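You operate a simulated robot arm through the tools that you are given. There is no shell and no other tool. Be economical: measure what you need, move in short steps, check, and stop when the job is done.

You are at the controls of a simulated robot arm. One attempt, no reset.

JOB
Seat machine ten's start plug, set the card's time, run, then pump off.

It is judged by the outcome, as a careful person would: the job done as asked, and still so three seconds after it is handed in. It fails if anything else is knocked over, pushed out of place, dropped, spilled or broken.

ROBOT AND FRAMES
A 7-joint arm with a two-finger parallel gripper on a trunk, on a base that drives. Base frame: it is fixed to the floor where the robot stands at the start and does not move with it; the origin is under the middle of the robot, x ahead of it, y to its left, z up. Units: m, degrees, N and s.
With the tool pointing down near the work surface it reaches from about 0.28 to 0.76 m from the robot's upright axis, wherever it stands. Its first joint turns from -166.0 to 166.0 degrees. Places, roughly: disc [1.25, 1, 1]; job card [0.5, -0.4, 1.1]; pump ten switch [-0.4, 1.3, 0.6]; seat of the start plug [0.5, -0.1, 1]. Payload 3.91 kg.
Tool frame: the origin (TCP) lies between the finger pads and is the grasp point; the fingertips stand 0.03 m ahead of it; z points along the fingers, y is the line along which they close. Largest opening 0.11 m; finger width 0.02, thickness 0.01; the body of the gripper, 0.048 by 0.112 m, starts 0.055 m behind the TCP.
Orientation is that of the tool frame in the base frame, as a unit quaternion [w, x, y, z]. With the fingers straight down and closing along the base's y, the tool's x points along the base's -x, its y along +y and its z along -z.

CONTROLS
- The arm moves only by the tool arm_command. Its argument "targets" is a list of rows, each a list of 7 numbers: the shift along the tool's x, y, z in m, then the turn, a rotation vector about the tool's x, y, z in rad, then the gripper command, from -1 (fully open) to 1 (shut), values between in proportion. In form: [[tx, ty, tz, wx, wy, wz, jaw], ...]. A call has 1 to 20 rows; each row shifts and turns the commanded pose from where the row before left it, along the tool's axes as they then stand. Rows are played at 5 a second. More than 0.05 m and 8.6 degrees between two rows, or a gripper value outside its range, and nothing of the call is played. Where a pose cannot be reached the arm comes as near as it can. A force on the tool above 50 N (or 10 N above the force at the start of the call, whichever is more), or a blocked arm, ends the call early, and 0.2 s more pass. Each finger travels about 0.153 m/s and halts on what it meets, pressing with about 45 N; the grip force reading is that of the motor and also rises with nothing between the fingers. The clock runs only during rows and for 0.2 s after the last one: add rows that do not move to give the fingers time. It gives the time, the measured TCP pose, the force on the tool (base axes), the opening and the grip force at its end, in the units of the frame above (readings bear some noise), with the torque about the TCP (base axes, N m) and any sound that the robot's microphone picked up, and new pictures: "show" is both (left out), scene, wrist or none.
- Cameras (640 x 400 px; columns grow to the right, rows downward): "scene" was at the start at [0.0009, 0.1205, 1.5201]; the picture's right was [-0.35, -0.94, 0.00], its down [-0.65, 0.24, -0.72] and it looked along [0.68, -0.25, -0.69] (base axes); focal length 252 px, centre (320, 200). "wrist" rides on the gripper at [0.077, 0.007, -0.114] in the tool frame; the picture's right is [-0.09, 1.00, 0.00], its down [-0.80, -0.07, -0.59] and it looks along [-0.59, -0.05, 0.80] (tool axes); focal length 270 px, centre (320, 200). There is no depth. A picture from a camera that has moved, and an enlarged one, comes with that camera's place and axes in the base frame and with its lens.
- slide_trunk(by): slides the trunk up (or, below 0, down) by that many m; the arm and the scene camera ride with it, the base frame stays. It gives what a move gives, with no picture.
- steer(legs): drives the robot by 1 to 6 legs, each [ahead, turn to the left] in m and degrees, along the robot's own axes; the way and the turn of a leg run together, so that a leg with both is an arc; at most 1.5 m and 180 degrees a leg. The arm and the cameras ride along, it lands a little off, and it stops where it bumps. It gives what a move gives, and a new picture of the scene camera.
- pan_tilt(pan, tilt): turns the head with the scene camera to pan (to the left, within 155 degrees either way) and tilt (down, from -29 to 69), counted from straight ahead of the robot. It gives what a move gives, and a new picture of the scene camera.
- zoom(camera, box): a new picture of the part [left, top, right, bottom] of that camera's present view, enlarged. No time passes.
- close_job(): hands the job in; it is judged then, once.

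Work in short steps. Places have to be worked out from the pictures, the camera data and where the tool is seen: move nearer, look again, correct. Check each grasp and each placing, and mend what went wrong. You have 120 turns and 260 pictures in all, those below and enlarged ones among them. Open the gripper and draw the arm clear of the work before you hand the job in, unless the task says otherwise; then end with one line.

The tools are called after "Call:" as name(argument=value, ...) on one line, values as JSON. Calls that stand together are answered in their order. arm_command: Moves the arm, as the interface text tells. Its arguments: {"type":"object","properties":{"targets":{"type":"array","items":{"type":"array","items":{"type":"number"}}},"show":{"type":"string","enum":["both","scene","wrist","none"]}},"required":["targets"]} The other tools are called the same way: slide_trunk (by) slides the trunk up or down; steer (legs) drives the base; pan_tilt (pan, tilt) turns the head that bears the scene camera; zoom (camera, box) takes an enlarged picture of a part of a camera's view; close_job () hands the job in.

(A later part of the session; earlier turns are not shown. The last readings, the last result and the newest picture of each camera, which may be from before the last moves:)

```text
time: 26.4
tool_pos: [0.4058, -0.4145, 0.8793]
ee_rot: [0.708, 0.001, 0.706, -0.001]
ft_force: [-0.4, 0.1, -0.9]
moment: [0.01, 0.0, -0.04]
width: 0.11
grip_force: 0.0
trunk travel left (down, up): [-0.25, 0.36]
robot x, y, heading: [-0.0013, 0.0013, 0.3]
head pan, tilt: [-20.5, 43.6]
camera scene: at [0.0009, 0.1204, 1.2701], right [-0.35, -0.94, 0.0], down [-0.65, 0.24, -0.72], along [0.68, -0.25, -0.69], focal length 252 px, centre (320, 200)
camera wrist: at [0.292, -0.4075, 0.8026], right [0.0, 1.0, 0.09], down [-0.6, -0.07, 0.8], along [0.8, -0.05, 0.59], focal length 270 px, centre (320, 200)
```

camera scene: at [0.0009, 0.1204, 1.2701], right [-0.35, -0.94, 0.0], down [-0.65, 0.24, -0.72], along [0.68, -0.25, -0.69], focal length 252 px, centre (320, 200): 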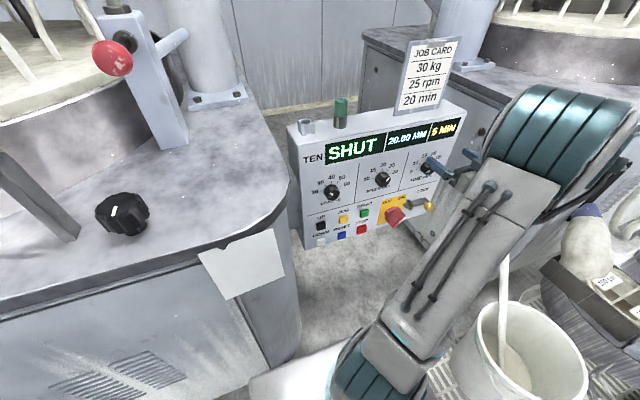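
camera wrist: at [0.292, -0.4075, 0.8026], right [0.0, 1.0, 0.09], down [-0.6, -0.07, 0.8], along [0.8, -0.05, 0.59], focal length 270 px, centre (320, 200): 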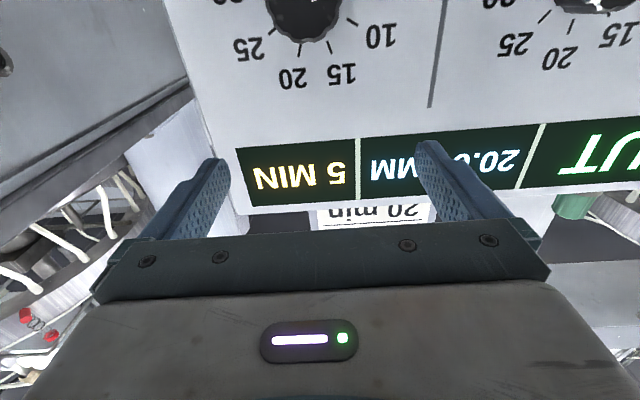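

The knob computes to (0.48, -0.416, 0.806). I'll lower to its height, still standing off, and look closely.

Call:
arm_command(targets=[[0.037, 0, 0, 0, 0, 0, -1], [0.036, 0, 0, 0, 0, 0, -1], [0, 0, 0, 0, 0, 0, -1]])

Call:
zoom(camera="scene", box=[285, 90, 475, 250])

Call:
zoom(camera="wrist", box=[200, 0, 440, 240])

```text
time: 27.2
tool_pos: [0.4068, -0.4148, 0.8078]
ee_rot: [0.707, 0.0, 0.707, 0.001]
ft_force: [0.2, 0.5, -0.2]
moment: [0.02, 0.02, -0.01]
width: 0.1101
grip_force: 0.0
trunk travel left (down, up): [-0.25, 0.36]
robot x, y, heading: [0.0006, -0.001, 0.1]
head pan, tilt: [-20.5, 43.6]
camera scene: at [0.0009, 0.1203, 1.2701], right [-0.35, -0.94, 0.0], down [-0.65, 0.24, -0.72], along [0.68, -0.25, -0.69], focal length 252 px, centre (320, 200)
camera wrist: at [0.2926, -0.4076, 0.7297], right [0.0, 1.0, 0.09], down [-0.59, -0.07, 0.8], along [0.8, -0.05, 0.59], focal length 270 px, centre (320, 200)
```

scene: 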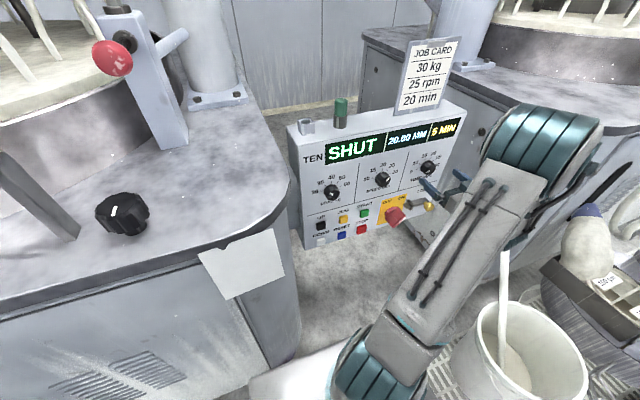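
wrist: 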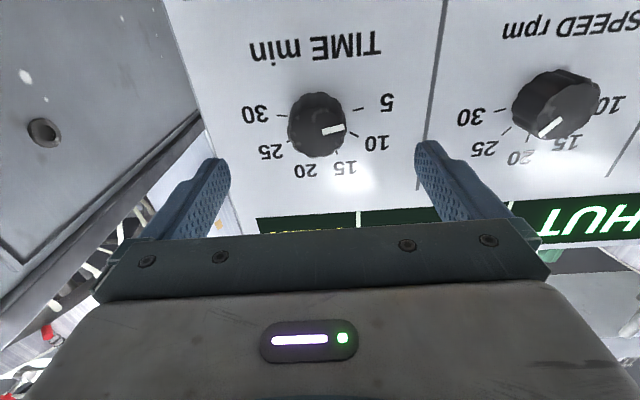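

```text
2.50 times, centred on (380, 170) of scene
camera zoom: at [0.0009, 0.1203, 1.2701], right [-0.35, -0.94, 0.0], down [-0.65, 0.24, -0.72], along [0.68, -0.25, -0.69], focal length 631 px, centre (170, 275)
```

zoom: 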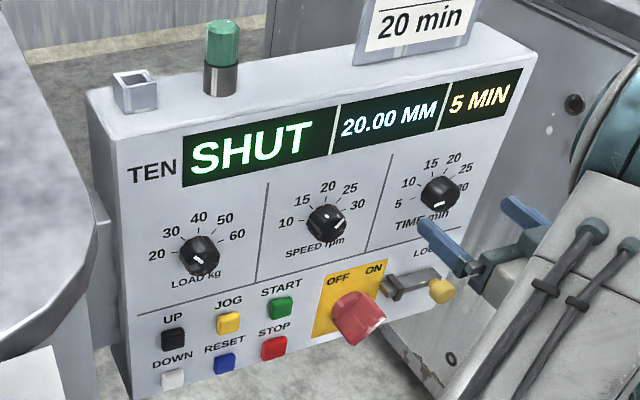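

```text
1.67 times, centred on (320, 120) of wrist
camera zoom: at [0.2926, -0.4076, 0.7297], right [0.0, 1.0, 0.09], down [-0.59, -0.07, 0.8], along [0.8, -0.05, 0.59], focal length 450 px, centre (320, 333)
```

zoom: 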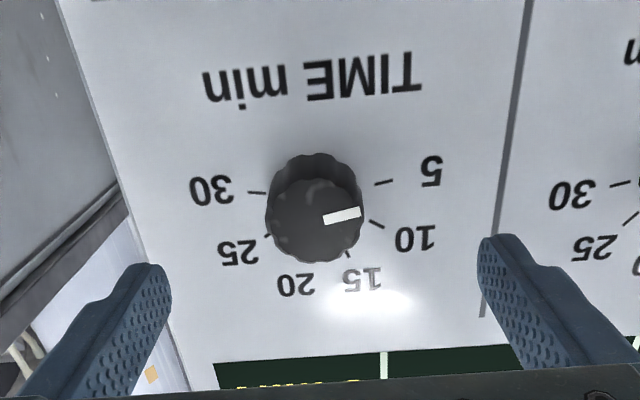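

The scale is clear: 5 to 30 spans about 200°, i.e. 40° per step, so 20 min needs +120° clockwise, and the display will confirm it. I'll pre-turn the gripper -60° so the turn stays central, then move in partway and check.

Call:
arm_command(targets=[[0, 0, 0, 0, 0, -0.1496, -0.3], [0, 0, 0, 0, 0, -0.1496, -0.3], [0, 0, 0, 0, 0, -0.1496, -0.3], [0, 0, 0, 0, 0, -0.1496, -0.3], [0, 0, 0, 0, 0, -0.1496, -0.3], [0, 0, 0, 0, 0, -0.1496, -0.3], [0, 0, 0, 0, 0, -0.1496, -0.3], [0, 0, 0.03, 0, 0, 0, -0.3], [0, 0, 0, 0, 0, 0, -0.3]])

Call:
zoom(camera="scene", box=[375, 110, 475, 210])

```text
time: 28.6
tool_pos: [0.437, -0.4341, 0.8328]
ee_rot: [0.639, -0.296, 0.644, -0.299]
ft_force: [-12.1, 5.8, 4.2]
moment: [0.29, 0.18, 0.58]
width: 0.0715
grip_force: 0.0
out of reach, approached as far as the arm can: row 5, 6, 7
trunk travel left (down, up): [-0.25, 0.36]
robot x, y, heading: [-0.0026, 0.0017, -0.1]
head pan, tilt: [-20.5, 43.6]
stopped in row 7: the force on the tool passed its limit at 96 N (the readings are from after the stop); the commanded pose is now the measured one
camera scene: at [-0.0008, 0.1215, 1.2702], right [-0.35, -0.94, 0.0], down [-0.64, 0.24, -0.73], along [0.68, -0.26, -0.69], focal length 252 px, centre (320, 200)
camera wrist: at [0.3212, -0.4866, 0.778], right [0.0, 0.71, -0.7], down [-0.59, 0.57, 0.57], along [0.81, 0.41, 0.42], focal length 270 px, centre (320, 200)
```

scene: 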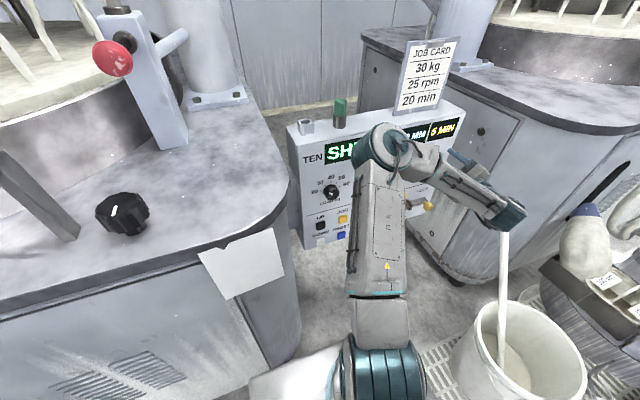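
wrist: 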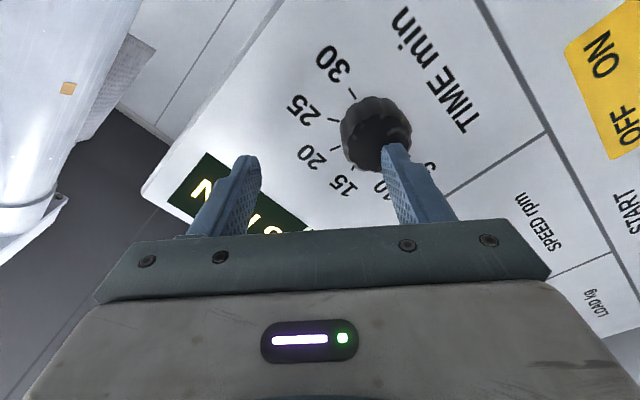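

```text
4.00 times, centred on (425, 160) of scene
camera zoom: at [-0.0008, 0.1215, 1.2702], right [-0.35, -0.94, 0.0], down [-0.64, 0.24, -0.73], along [0.68, -0.26, -0.69], focal length 1010 px, centre (-100, 360)
```

zoom: 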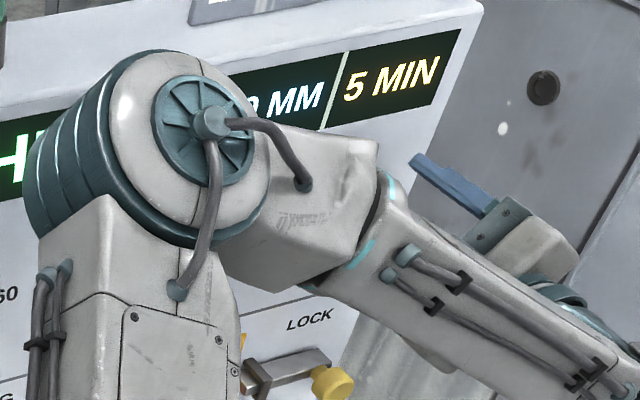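

The arm ran into a joint limit and a finger met the knob. I'll back straight off along the tool axis and look again.

Call:
arm_command(targets=[[0, 0, -0.03, 0, 0, 0, -0.3], [0, 0, -0.03, 0, 0, 0, -0.3], [0, 0, 0, 0, 0, 0, -0.3]])

```text
time: 29.4
tool_pos: [0.4123, -0.4522, 0.8579]
ee_rot: [0.639, -0.295, 0.645, -0.297]
ft_force: [1.1, -1.0, 0.4]
moment: [-0.02, 0.01, 0.04]
width: 0.0715
grip_force: 0.1
out of reach, approached as far as the arm can: row 1, 2
trunk travel left (down, up): [-0.25, 0.36]
robot x, y, heading: [-0.0002, 0.0011, 0.1]
head pan, tilt: [-20.5, 43.6]
camera scene: at [0.0008, 0.1205, 1.2701], right [-0.35, -0.94, 0.0], down [-0.65, 0.24, -0.72], along [0.68, -0.25, -0.69], focal length 252 px, centre (320, 200)
camera wrist: at [0.2972, -0.5049, 0.8032], right [0.0, 0.71, -0.7], down [-0.59, 0.57, 0.58], along [0.81, 0.41, 0.42], focal length 270 px, centre (320, 200)
```

scene: 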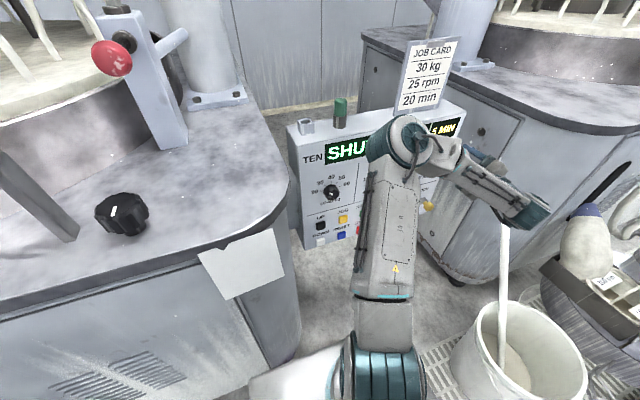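
wrist: 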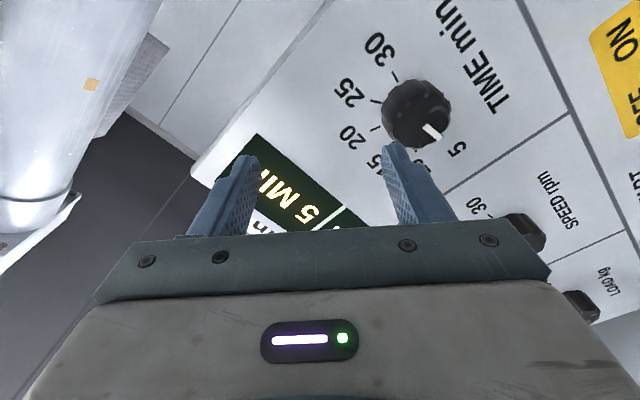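

It is free, and the knob is still at 5. The arm is too folded here, so I'll undo the roll and check behind the robot before backing the base off a little.

Call:
arm_command(targets=[[0, 0, 0, 0, 0, 0.144, -0.3], [0, 0, 0, 0, 0, 0.144, -0.3], [0, 0, 0, 0, 0, 0.144, -0.3], [0, 0, 0, 0, 0, 0.144, -0.3], [0, 0, 0, 0, 0, 0.144, -0.3], [0, 0, 0, 0, 0, 0.144, -0.3], [0, 0, 0, 0, 0, 0, -0.3]], show="none")

Call:
pan_tilt(pan=155, tilt=45)

Call:
pan_tilt(pan=-150, tilt=45)

```text
time: 31.0
tool_pos: [0.4125, -0.4521, 0.8567]
ee_rot: [0.705, 0.001, 0.709, -0.002]
ft_force: [0.4, 0.0, -0.6]
moment: [-0.02, 0.03, -0.04]
width: 0.0717
grip_force: 0.1
trunk travel left (down, up): [-0.25, 0.36]
robot x, y, heading: [-0.0025, 0.0032, -0.1]
head pan, tilt: [-20.5, 43.6]
```

```text
time: 33.6
tool_pos: [0.4129, -0.4519, 0.8574]
ee_rot: [0.705, 0.0, 0.71, -0.003]
ft_force: [0.1, 0.0, 0.5]
moment: [-0.03, -0.03, 0.03]
width: 0.0714
grip_force: 0.0
trunk travel left (down, up): [-0.25, 0.36]
robot x, y, heading: [0.0013, 0.0, 0.1]
head pan, tilt: [154.7, 45.0]
camera scene: at [-0.1498, 0.1845, 1.2681], right [0.43, 0.9, 0.0], down [0.64, -0.3, -0.71], along [-0.64, 0.3, -0.71], focal length 252 px, centre (320, 200)
```

scene: 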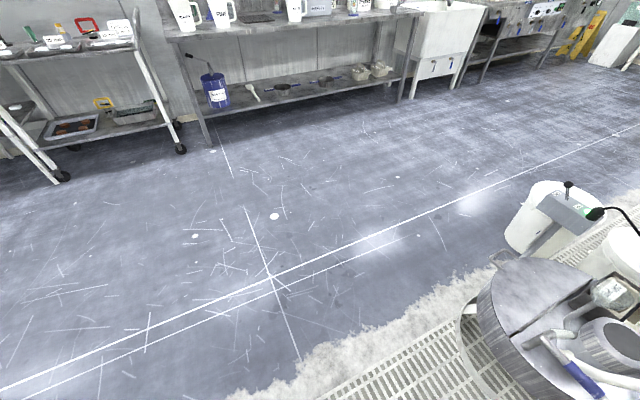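

```text
time: 37.8
tool_pos: [0.4124, -0.4531, 0.8572]
ee_rot: [0.705, 0.001, 0.709, -0.002]
ft_force: [0.6, -0.3, -0.8]
moment: [-0.01, 0.04, 0.0]
width: 0.0715
grip_force: 0.1
trunk travel left (down, up): [-0.25, 0.36]
robot x, y, heading: [0.0003, -0.002, -0.2]
head pan, tilt: [-150.0, 45.0]
camera scene: at [-0.1468, 0.109, 1.2681], right [-0.5, 0.87, 0.0], down [0.61, 0.35, -0.71], along [-0.61, -0.35, -0.71], focal length 252 px, centre (320, 200)
```

scene: 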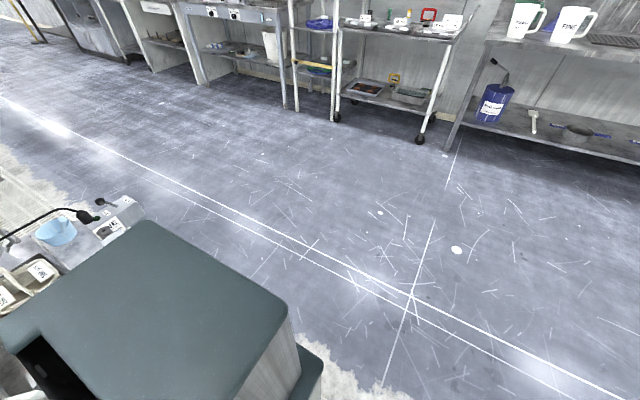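

It is clear behind. I'll retract the tool a little, reverse 0.15 m, and look at the panel.

Call:
steer(legs=[[-0.15, 0]])

Call:
pan_tilt(pan=-25, tilt=38)

```text
time: 39.2
tool_pos: [0.2605, -0.454, 0.8582]
ee_rot: [0.705, 0.003, 0.709, -0.005]
ft_force: [0.4, 0.8, -0.3]
moment: [-0.02, 0.01, 0.01]
width: 0.0718
grip_force: 0.1
trunk travel left (down, up): [-0.25, 0.36]
robot x, y, heading: [-0.1497, 0.0014, -0.2]
head pan, tilt: [-150.0, 45.0]
camera scene: at [-0.2975, 0.1099, 1.2681], right [-0.5, 0.87, 0.0], down [0.61, 0.35, -0.71], along [-0.61, -0.35, -0.71], focal length 252 px, centre (320, 200)
```

scene: 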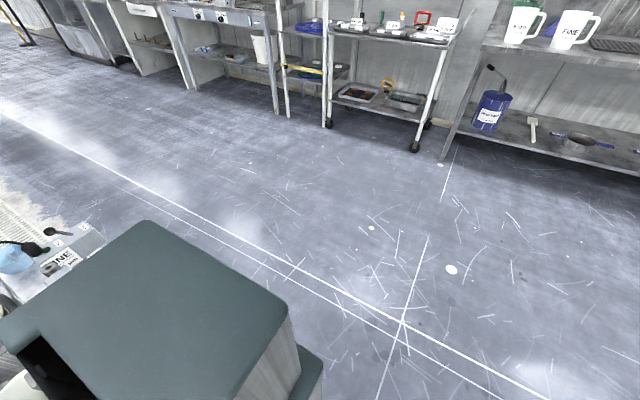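

```text
time: 41.2
tool_pos: [0.2616, -0.4536, 0.8567]
ee_rot: [0.705, 0.002, 0.709, -0.004]
ft_force: [0.2, 0.0, -0.3]
moment: [-0.02, -0.01, -0.04]
width: 0.0717
grip_force: 0.1
trunk travel left (down, up): [-0.25, 0.36]
robot x, y, heading: [-0.1523, -0.0006, -0.2]
head pan, tilt: [-25.0, 38.0]
camera scene: at [-0.1489, 0.1133, 1.2783], right [-0.43, -0.9, 0.0], down [-0.56, 0.26, -0.79], along [0.71, -0.34, -0.62], focal length 252 px, centre (320, 200)
```

scene: 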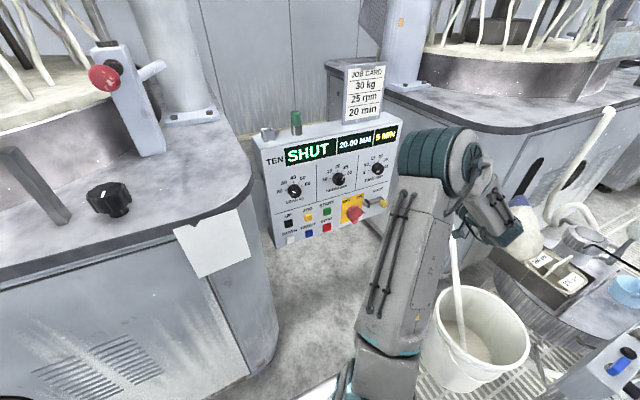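

There is a good view of the panel now. I'll bring the tool forward in front of the knob at a 5 cm standoff and test the roll there.

Call:
arm_command(targets=[[0.02, 0.01, 0.04, 0, 0, 0, -0.3], [0.02, 0.01, 0.04, 0, 0, 0, -0.3], [0.01, 0.01, 0.04, 0, 0, 0, -0.3], [0, 0.009, 0.015, 0, 0, 0, -0.3], [0, 0, 0, 0, 0, -0.1496, -0.3], [0, 0, 0, 0, 0, -0.1496, -0.3], [0, 0, 0, 0, 0, -0.1496, -0.3], [0, 0, 0, 0, 0, -0.1496, -0.3], [0, 0, 0, 0, 0, -0.1496, -0.3], [0, 0, 0, 0, 0, -0.1496, -0.3], [0, 0, 0, 0, 0, -0.1496, -0.3], [0, 0, 0, 0, 0, 0, -0.3]])

```text
time: 43.8
tool_pos: [0.3965, -0.4148, 0.8065]
ee_rot: [0.609, -0.354, 0.615, -0.356]
ft_force: [-0.9, 1.0, -0.5]
moment: [0.01, -0.01, 0.0]
width: 0.0715
grip_force: 0.1
trunk travel left (down, up): [-0.25, 0.36]
robot x, y, heading: [-0.1511, 0.0024, -0.3]
head pan, tilt: [-25.0, 38.0]
camera scene: at [-0.1487, 0.1134, 1.2784], right [-0.43, -0.9, 0.0], down [-0.56, 0.26, -0.79], along [0.71, -0.34, -0.62], focal length 252 px, centre (320, 200)
camera wrist: at [0.281, -0.4776, 0.7629], right [0.0, 0.57, -0.82], down [-0.59, 0.66, 0.46], along [0.81, 0.48, 0.33], focal length 270 px, centre (320, 200)
```

scene: 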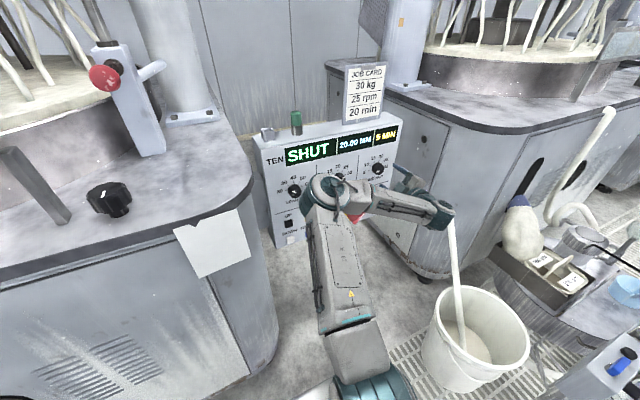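
wrist: 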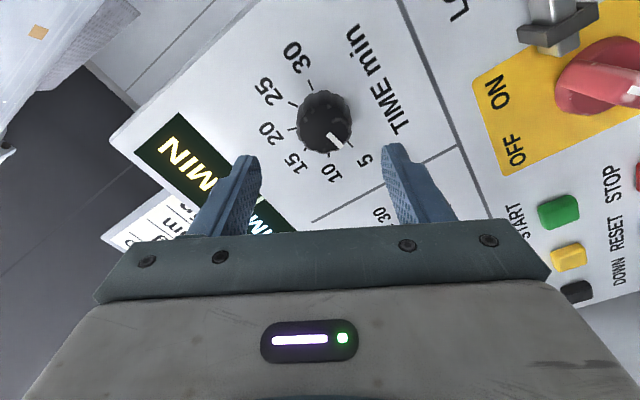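

The roll works from here, but the elbow swings low near the panel. I'll go back to zero roll and test the positive side, which should lift the elbow clear.

Call:
arm_command(targets=[[0, 0, 0, 0, 0, 0.1496, -0.3], [0, 0, 0, 0, 0, 0.1496, -0.3], [0, 0, 0, 0, 0, 0.1496, -0.3], [0, 0, 0, 0, 0, 0.1496, -0.3], [0, 0, 0, 0, 0, 0.1496, -0.3], [0, 0, 0, 0, 0, 0.1496, -0.3], [0, 0, 0, 0, 0, 0.1496, -0.3], [0, 0, 0, 0, 0, 0.1496, -0.3], [0, 0, 0, 0, 0, 0.1496, -0.3], [0, 0, 0, 0, 0, 0.1496, -0.3], [0, 0, 0, 0, 0, 0.1496, -0.3], [0, 0, 0, 0, 0, 0.1496, -0.3], [0, 0, 0, 0, 0, 0.1496, -0.3], [0, 0, 0, 0, 0, 0.1496, -0.3], [0, 0, 0, 0, 0, 0, -0.3]])

```text
time: 47.0
tool_pos: [0.3947, -0.4162, 0.8072]
ee_rot: [0.613, 0.357, 0.613, 0.349]
ft_force: [0.5, 0.3, 0.2]
moment: [0.0, -0.02, 0.01]
width: 0.0713
grip_force: 0.1
trunk travel left (down, up): [-0.25, 0.36]
robot x, y, heading: [-0.1533, 0.0029, 0.3]
head pan, tilt: [-25.0, 38.0]
camera scene: at [-0.1489, 0.1134, 1.2783], right [-0.43, -0.9, 0.0], down [-0.56, 0.26, -0.79], along [0.71, -0.34, -0.62], focal length 252 px, centre (320, 200)
camera wrist: at [0.281, -0.3441, 0.7743], right [0.01, 0.42, 0.91], down [-0.6, -0.72, 0.34], along [0.8, -0.55, 0.25], focal length 270 px, centre (320, 200)
```

scene: 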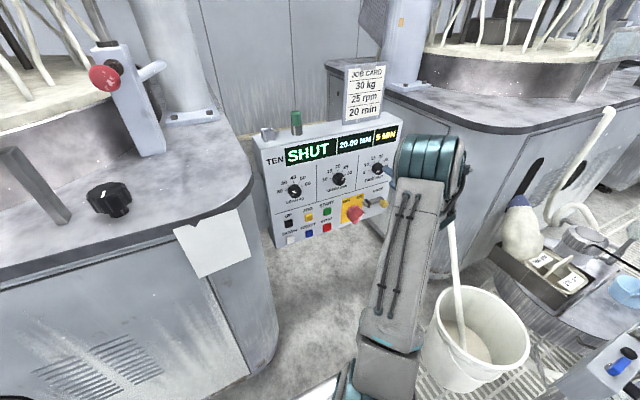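
wrist: 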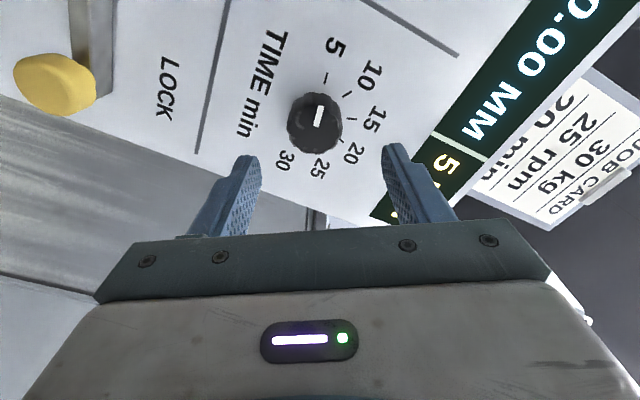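

The elbow stays back and high on the positive side. I'll test on to +120°.

Call:
arm_command(targets=[[0, 0, 0, 0, 0, 0.1496, -0.3], [0, 0, 0, 0, 0, 0.1496, -0.3], [0, 0, 0, 0, 0, 0.1496, -0.3], [0, 0, 0, 0, 0, 0.1496, -0.3], [0, 0, 0, 0, 0, 0.1496, -0.3], [0, 0, 0, 0, 0, 0.1496, -0.3], [0, 0, 0, 0, 0, 0.1496, -0.3], [0, 0, 0, 0, 0, 0, -0.3]])

```text
time: 48.8
tool_pos: [0.3951, -0.416, 0.8061]
ee_rot: [0.356, 0.616, 0.352, 0.609]
ft_force: [-1.0, 0.4, -0.8]
moment: [0.0, 0.02, -0.03]
width: 0.0714
grip_force: 0.0
trunk travel left (down, up): [-0.25, 0.36]
robot x, y, heading: [-0.1498, 0.0007, -0.4]
head pan, tilt: [-25.0, 38.0]
camera scene: at [-0.1489, 0.1134, 1.2783], right [-0.43, -0.9, 0.0], down [-0.56, 0.26, -0.79], along [0.71, -0.34, -0.62], focal length 252 px, centre (320, 200)
camera wrist: at [0.2818, -0.3503, 0.8503], right [0.0, -0.57, 0.82], down [-0.6, -0.65, -0.46], along [0.8, -0.49, -0.35], focal length 270 px, centre (320, 200)
```

scene: 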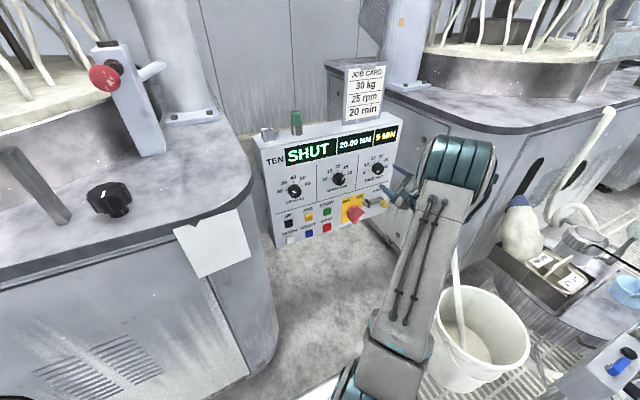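
wrist: 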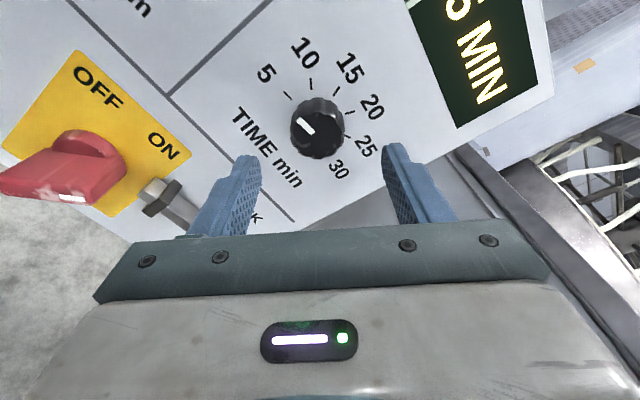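

The full +120° is reachable. Pixel drift of the knob over the rolls puts it 2 mm toward +y and 5 mm below my axis. I'll roll back to 0, apply that shift and check.

Call:
arm_command(targets=[[0, 0, 0, 0, 0, -0.1496, -0.3], [0, 0, 0, 0, 0, -0.1496, -0.3], [0, 0, 0, 0, 0, -0.1496, -0.3], [0, 0, 0, 0, 0, -0.1496, -0.3], [0, 0, 0, 0, 0, -0.1496, -0.3], [0, 0, 0, 0, 0, -0.1496, -0.3], [0, 0, 0, 0, 0, -0.1496, -0.3], [0, 0, 0, 0, 0, -0.1496, -0.3], [0, 0, 0, 0, 0, -0.1496, -0.3], [0, 0, 0, 0, 0, -0.1496, -0.3], [0, 0, 0, 0, 0, -0.1496, -0.3], [0, 0, 0, 0, 0, -0.1496, -0.3], [0, 0, 0, 0, 0, -0.1496, -0.3], [0, 0, 0, 0, 0, -0.1496, -0.3], [0.005, 0.0024, 0, 0, 0, 0, -0.3], [0, 0, 0.035, 0, 0, 0, -0.3], [0, 0, 0, 0, 0, 0, -0.3]])

Call:
zoom(camera="scene", box=[330, 120, 430, 220])

Call:
zoom(camera="wrist", box=[240, 60, 400, 220])

```text
time: 52.4
tool_pos: [0.43, -0.4146, 0.7992]
ee_rot: [0.705, 0.001, 0.709, -0.004]
ft_force: [0.8, -0.5, 0.2]
moment: [0.0, 0.0, -0.01]
width: 0.0718
grip_force: 0.1
trunk travel left (down, up): [-0.25, 0.36]
robot x, y, heading: [-0.1556, -0.0005, -0.2]
head pan, tilt: [-25.0, 38.0]
camera scene: at [-0.1488, 0.1133, 1.2783], right [-0.43, -0.9, 0.0], down [-0.56, 0.26, -0.79], along [0.71, -0.34, -0.62], focal length 252 px, centre (320, 200)
camera wrist: at [0.3161, -0.4056, 0.7237], right [0.01, 1.0, 0.08], down [-0.59, -0.06, 0.8], along [0.81, -0.06, 0.59], focal length 270 px, centre (320, 200)
```

scene: 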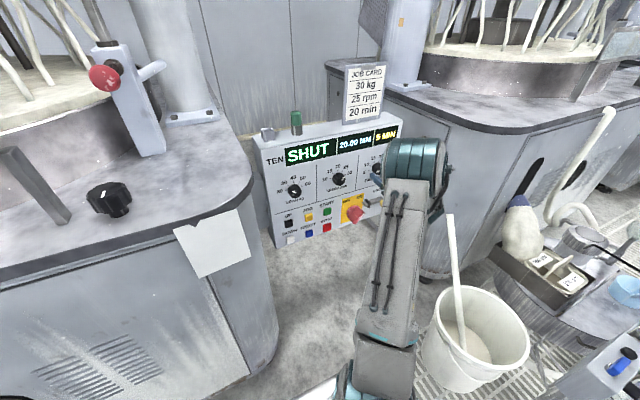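
wrist: 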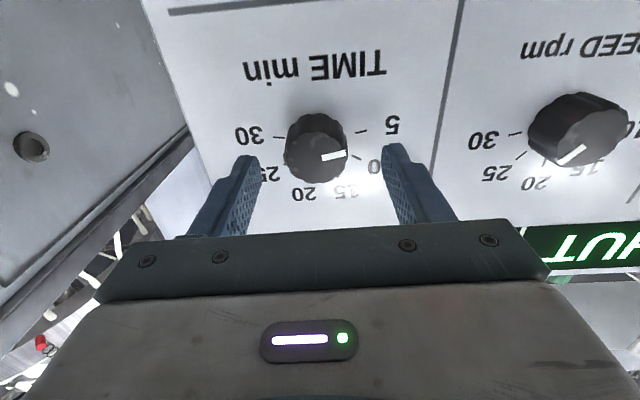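

```text
4.00 times, centred on (380, 170) of scene
camera zoom: at [-0.1488, 0.1133, 1.2783], right [-0.43, -0.9, 0.0], down [-0.56, 0.26, -0.79], along [0.71, -0.34, -0.62], focal length 1010 px, centre (80, 320)
```

zoom: 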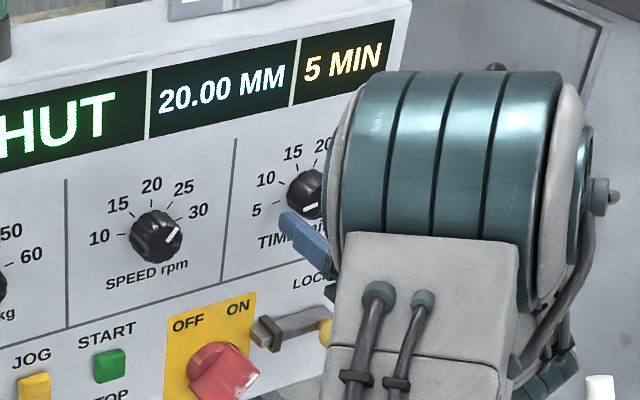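

```text
2.50 times, centred on (320, 140) of wrist
camera zoom: at [0.3161, -0.4056, 0.7237], right [0.01, 1.0, 0.08], down [-0.59, -0.06, 0.8], along [0.81, -0.06, 0.59], focal length 676 px, centre (320, 350)
```

zoom: 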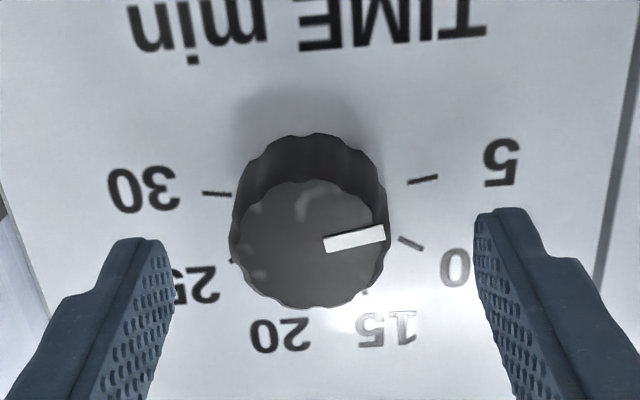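

The knob now sits between the fingers, about 2-3 mm toward -y. I'll trim, go in so the tips overlap the knob by about 15 mm, and close.

Call:
arm_command(targets=[[-0.002, -0.0025, 0, 0, 0, 0, -0.3], [0, 0, 0.015, 0, 0, 0, -0.3], [0, 0, 0.012, 0, 0, 0, -0.3], [0, 0, 0.0, 0, 0, 0, -0.3]], show="wrist")

Call:
zoom(camera="wrist", box=[240, 80, 400, 240])

Call:
zoom(camera="scene", box=[330, 120, 430, 220])

```text
time: 53.4
tool_pos: [0.4583, -0.4154, 0.8023]
ee_rot: [0.705, 0.003, 0.709, -0.005]
ft_force: [0.5, -0.8, 0.0]
moment: [-0.01, 0.0, 0.01]
width: 0.0714
grip_force: 0.0
trunk travel left (down, up): [-0.25, 0.36]
robot x, y, heading: [-0.1514, 0.0004, -0.3]
head pan, tilt: [-25.0, 38.0]
camera wrist: at [0.3425, -0.4081, 0.7254], right [0.01, 1.0, 0.08], down [-0.59, -0.06, 0.8], along [0.81, -0.06, 0.59], focal length 270 px, centre (320, 200)
```

wrist: 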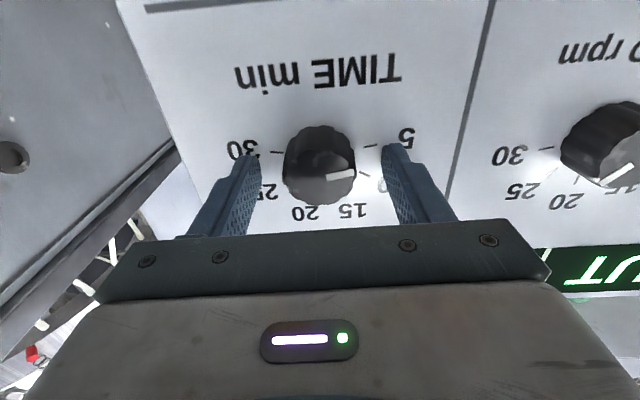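

```text
2.50 times, centred on (320, 160) of wrist
camera zoom: at [0.3425, -0.4081, 0.7254], right [0.01, 1.0, 0.08], down [-0.59, -0.06, 0.8], along [0.81, -0.06, 0.59], focal length 676 px, centre (320, 300)
```

zoom: 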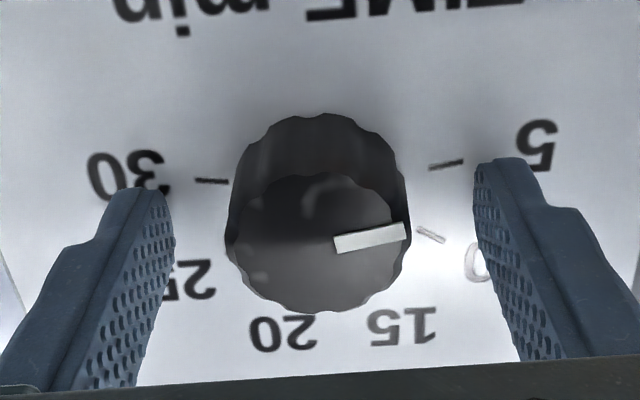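

```text
4.00 times, centred on (380, 170) of scene
camera zoom: at [-0.1488, 0.1134, 1.2783], right [-0.43, -0.9, 0.0], down [-0.56, 0.26, -0.79], along [0.71, -0.34, -0.62], focal length 1010 px, centre (80, 320)
```

zoom: 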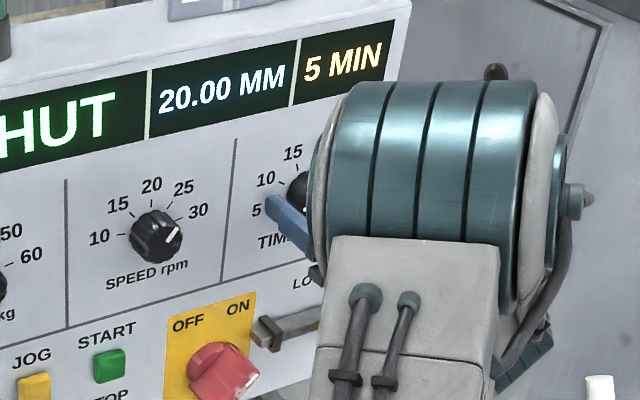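

The fingertips overlap the knob by about 19 mm with roughly 12 mm left to the panel. I'll close on it.

Call:
arm_command(targets=[[0, 0, 0, 0, 0, 0, 0], [0, 0, 0, 0, 0, 0, 0.4], [0, 0, 0, 0, 0, 0, 0.6], [0, 0, 0, 0, 0, 0, 0.6]], show="wrist")

```text
time: 54.4
tool_pos: [0.4577, -0.4179, 0.8026]
ee_rot: [0.705, 0.002, 0.709, -0.004]
ft_force: [2.1, -5.4, 1.1]
moment: [0.06, 0.17, 0.88]
width: 0.041
grip_force: 44.9
trunk travel left (down, up): [-0.25, 0.36]
robot x, y, heading: [-0.1529, 0.0001, -0.3]
head pan, tilt: [-25.0, 38.0]
camera wrist: at [0.3424, -0.4085, 0.7254], right [0.01, 1.0, 0.08], down [-0.59, -0.06, 0.8], along [0.81, -0.06, 0.59], focal length 270 px, centre (320, 200)
```

wrist: 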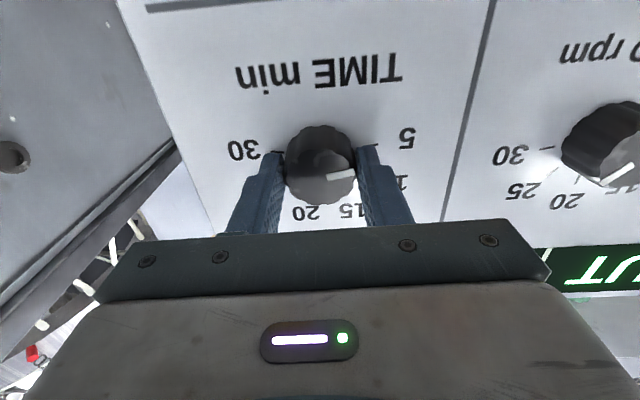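

The knob is gripped at 0.041 m with little side force. I'll turn clockwise 43° and read the display.

Call:
arm_command(targets=[[0, 0, 0, 0, 0, 0.125, 0.6], [0, 0, 0, 0, 0, 0.125, 0.6], [0, 0, 0, 0, 0, 0.125, 0.6], [0, 0, 0, 0, 0, 0.125, 0.6], [0, 0, 0, 0, 0, 0.125, 0.6], [0, 0, 0, 0, 0, 0.125, 0.6], [0, 0, 0, 0, 0, 0, 0.6]])

Call:
zoom(camera="scene", box=[330, 120, 430, 220])

```text
time: 56.0
tool_pos: [0.4577, -0.4176, 0.8008]
ee_rot: [0.657, 0.262, 0.659, 0.255]
ft_force: [-3.3, 0.7, -1.5]
moment: [0.0, -0.16, 1.13]
width: 0.0412
grip_force: 45.3
trunk travel left (down, up): [-0.25, 0.36]
robot x, y, heading: [-0.1497, -0.0007, -0.3]
head pan, tilt: [-25.0, 38.0]
camera scene: at [-0.1491, 0.1132, 1.2783], right [-0.43, -0.9, 0.0], down [-0.56, 0.26, -0.79], along [0.71, -0.34, -0.62], focal length 252 px, centre (320, 200)
camera wrist: at [0.3429, -0.3577, 0.7507], right [0.01, 0.67, 0.74], down [-0.6, -0.59, 0.54], along [0.8, -0.45, 0.39], focal length 270 px, centre (320, 200)
```

scene: 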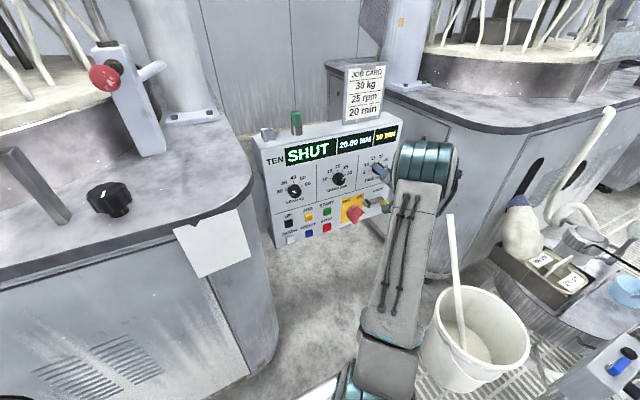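
wrist: 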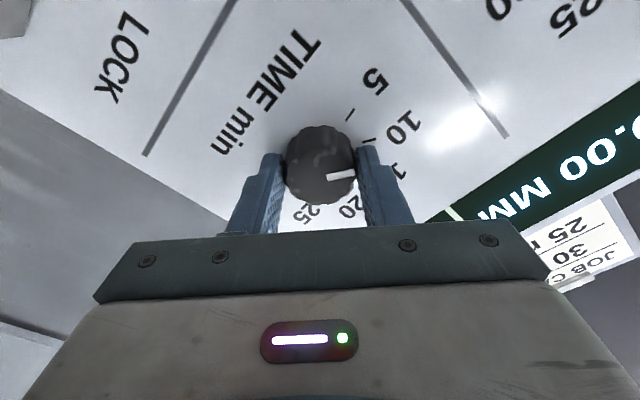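

```text
4.00 times, centred on (380, 170) of scene
camera zoom: at [-0.1491, 0.1132, 1.2783], right [-0.43, -0.9, 0.0], down [-0.56, 0.26, -0.79], along [0.71, -0.34, -0.62], focal length 1010 px, centre (80, 320)
```

zoom: 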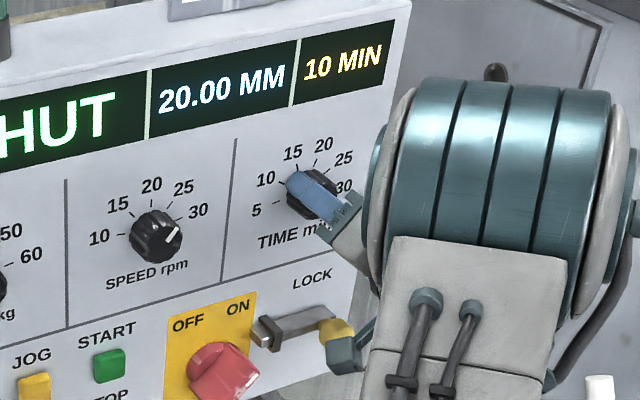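

It reads 10 MIN, so the 40°-per-step scale is confirmed. I'll turn another 77°.

Call:
arm_command(targets=[[0, 0, 0, 0, 0, 0.135, 0.6], [0, 0, 0, 0, 0, 0.135, 0.6], [0, 0, 0, 0, 0, 0.135, 0.6], [0, 0, 0, 0, 0, 0.135, 0.6], [0, 0, 0, 0, 0, 0.135, 0.6], [0, 0, 0, 0, 0, 0.135, 0.6], [0, 0, 0, 0, 0, 0.135, 0.6], [0, 0, 0, 0, 0, 0.135, 0.6], [0, 0, 0, 0, 0, 0.135, 0.6], [0, 0, 0, 0, 0, 0.135, 0.6], [0, 0, 0, 0, 0, 0, 0.6]])

Call:
zoom(camera="scene", box=[330, 120, 430, 220])

```text
time: 58.4
tool_pos: [0.4571, -0.416, 0.8027]
ee_rot: [0.354, 0.616, 0.351, 0.61]
ft_force: [-4.8, 0.0, -1.1]
moment: [0.01, 0.8, -0.26]
width: 0.0408
grip_force: 45.1
trunk travel left (down, up): [-0.25, 0.36]
robot x, y, heading: [-0.1471, -0.0022, -0.1]
head pan, tilt: [-25.0, 38.0]
camera scene: at [-0.1489, 0.1133, 1.2784], right [-0.43, -0.9, 0.0], down [-0.56, 0.26, -0.79], along [0.71, -0.34, -0.62], focal length 252 px, centre (320, 200)
camera wrist: at [0.3438, -0.3516, 0.8472], right [0.0, -0.58, 0.82], down [-0.6, -0.65, -0.46], along [0.8, -0.49, -0.35], focal length 270 px, centre (320, 200)
```

scene: 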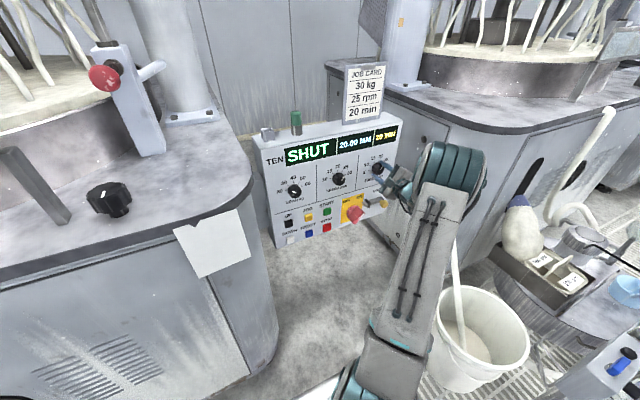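
wrist: 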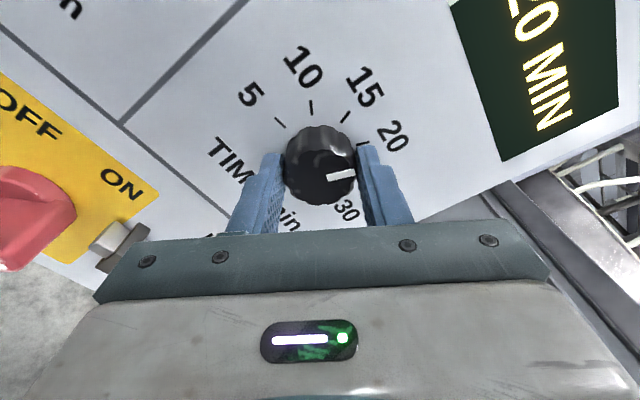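

```text
4.00 times, centred on (380, 170) of scene
camera zoom: at [-0.1489, 0.1133, 1.2784], right [-0.43, -0.9, 0.0], down [-0.56, 0.26, -0.79], along [0.71, -0.34, -0.62], focal length 1010 px, centre (80, 320)
```

zoom: 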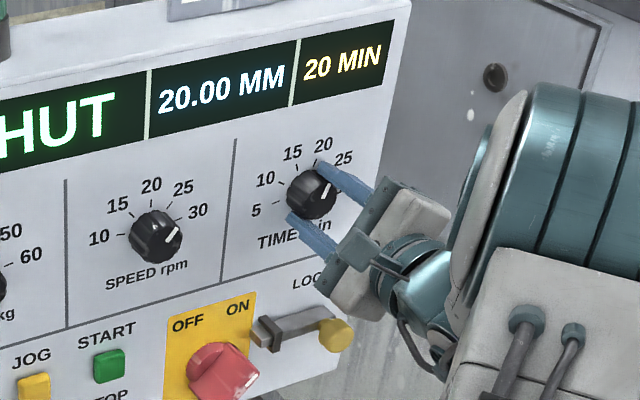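

The display shows exactly 20 MIN. I'll release, withdraw, and inspect the red switch, the lock and the buttons.

Call:
arm_command(targets=[[0, 0, 0, 0, 0, 0, 0], [0, 0, 0, 0, 0, 0, -0.3], [0, 0, -0.03, 0, 0, 0, -0.3], [0, 0, -0.04, 0, 0, 0, -0.3], [0, 0, -0.04, 0, 0, 0.14, -0.3], [0, 0, 0, 0, 0, 0.14, -0.3], [0, 0, 0, 0, 0, 0.14, -0.3], [0, 0, 0, 0, 0, 0.14, -0.3], [0, 0, 0, 0, 0, 0.14, -0.3], [0, 0, 0, 0, 0, 0.14, -0.3], [0, 0, 0, 0, 0, 0.14, -0.3], [0, 0, 0, 0, 0, 0.06, -0.3], [0, 0, 0, 0, 0, 0, -0.3]])

Call:
zoom(camera="scene", box=[250, 110, 410, 250])

```text
time: 61.2
tool_pos: [0.3482, -0.416, 0.8036]
ee_rot: [0.005, 0.709, -0.002, 0.706]
ft_force: [-0.1, 0.0, -1.6]
moment: [0.01, -0.02, -0.03]
width: 0.0716
grip_force: 0.0
trunk travel left (down, up): [-0.25, 0.36]
robot x, y, heading: [-0.1521, 0.0005, -0.4]
head pan, tilt: [-25.0, 38.0]
camera scene: at [-0.1489, 0.1133, 1.2783], right [-0.43, -0.9, 0.0], down [-0.56, 0.26, -0.79], along [0.71, -0.34, -0.62], focal length 252 px, centre (320, 200)
camera wrist: at [0.2338, -0.4205, 0.8812], right [-0.01, -1.0, -0.08], down [-0.6, 0.07, -0.8], along [0.8, 0.04, -0.6], focal length 270 px, centre (320, 200)
```

scene: 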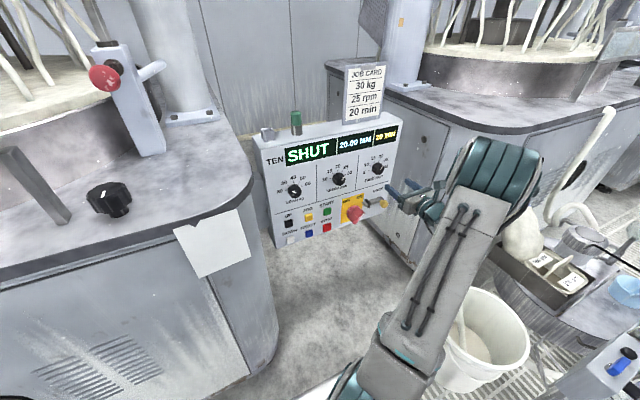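
wrist: 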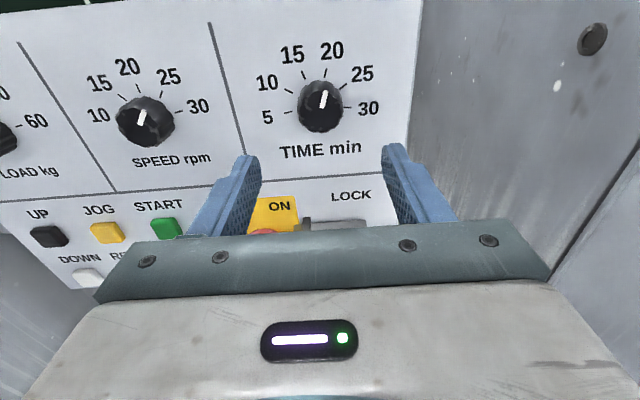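

```text
2.86 times, centred on (330, 180) of scene
camera zoom: at [-0.1489, 0.1133, 1.2783], right [-0.43, -0.9, 0.0], down [-0.56, 0.26, -0.79], along [0.71, -0.34, -0.62], focal length 722 px, centre (291, 257)
```

zoom: 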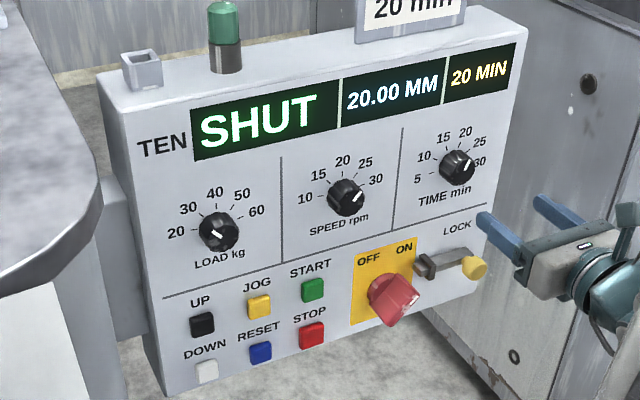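

The upright view works well. I'll move down to look squarely at the main switch and lock.

Call:
arm_command(targets=[[-0.04, -0.02, 0, 0, 0, 0, -1], [-0.04, -0.02, 0, 0, 0, 0, -1], [-0.03, -0.02, -0.0, 0, 0, 0, -1], [0, 0, 0, 0, 0, 0, -1]])

Call:
zoom(camera="wrist", box=[160, 40, 420, 230])

```text
time: 62.2
tool_pos: [0.3483, -0.3547, 0.6955]
ee_rot: [0.006, 0.71, -0.001, 0.705]
ft_force: [-0.2, 0.2, -0.1]
moment: [0.01, 0.0, -0.04]
width: 0.1101
grip_force: 0.0
trunk travel left (down, up): [-0.25, 0.36]
robot x, y, heading: [-0.1518, 0.0021, -0.3]
head pan, tilt: [-25.0, 38.0]
camera scene: at [-0.1488, 0.1133, 1.2784], right [-0.43, -0.9, 0.0], down [-0.56, 0.26, -0.79], along [0.71, -0.34, -0.62], focal length 252 px, centre (320, 200)
camera wrist: at [0.2336, -0.36, 0.7732], right [-0.01, -1.0, -0.08], down [-0.6, 0.07, -0.8], along [0.8, 0.04, -0.6], focal length 270 px, centre (320, 200)
```

scene: 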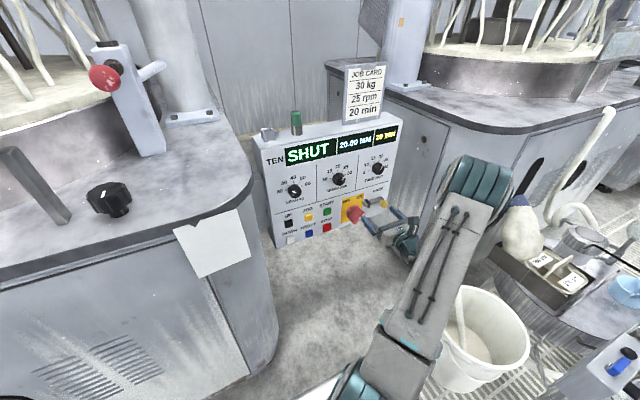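
wrist: 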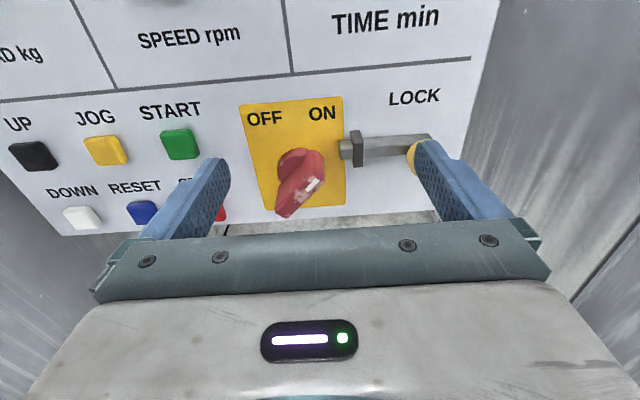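

```text
2.11 times, centred on (290, 135) of wrist
camera zoom: at [0.2336, -0.36, 0.7732], right [-0.01, -1.0, -0.08], down [-0.6, 0.07, -0.8], along [0.8, 0.04, -0.6], focal length 569 px, centre (383, 337)
```

zoom: 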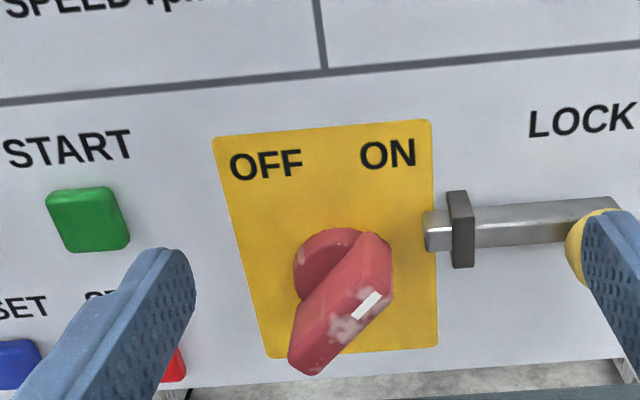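

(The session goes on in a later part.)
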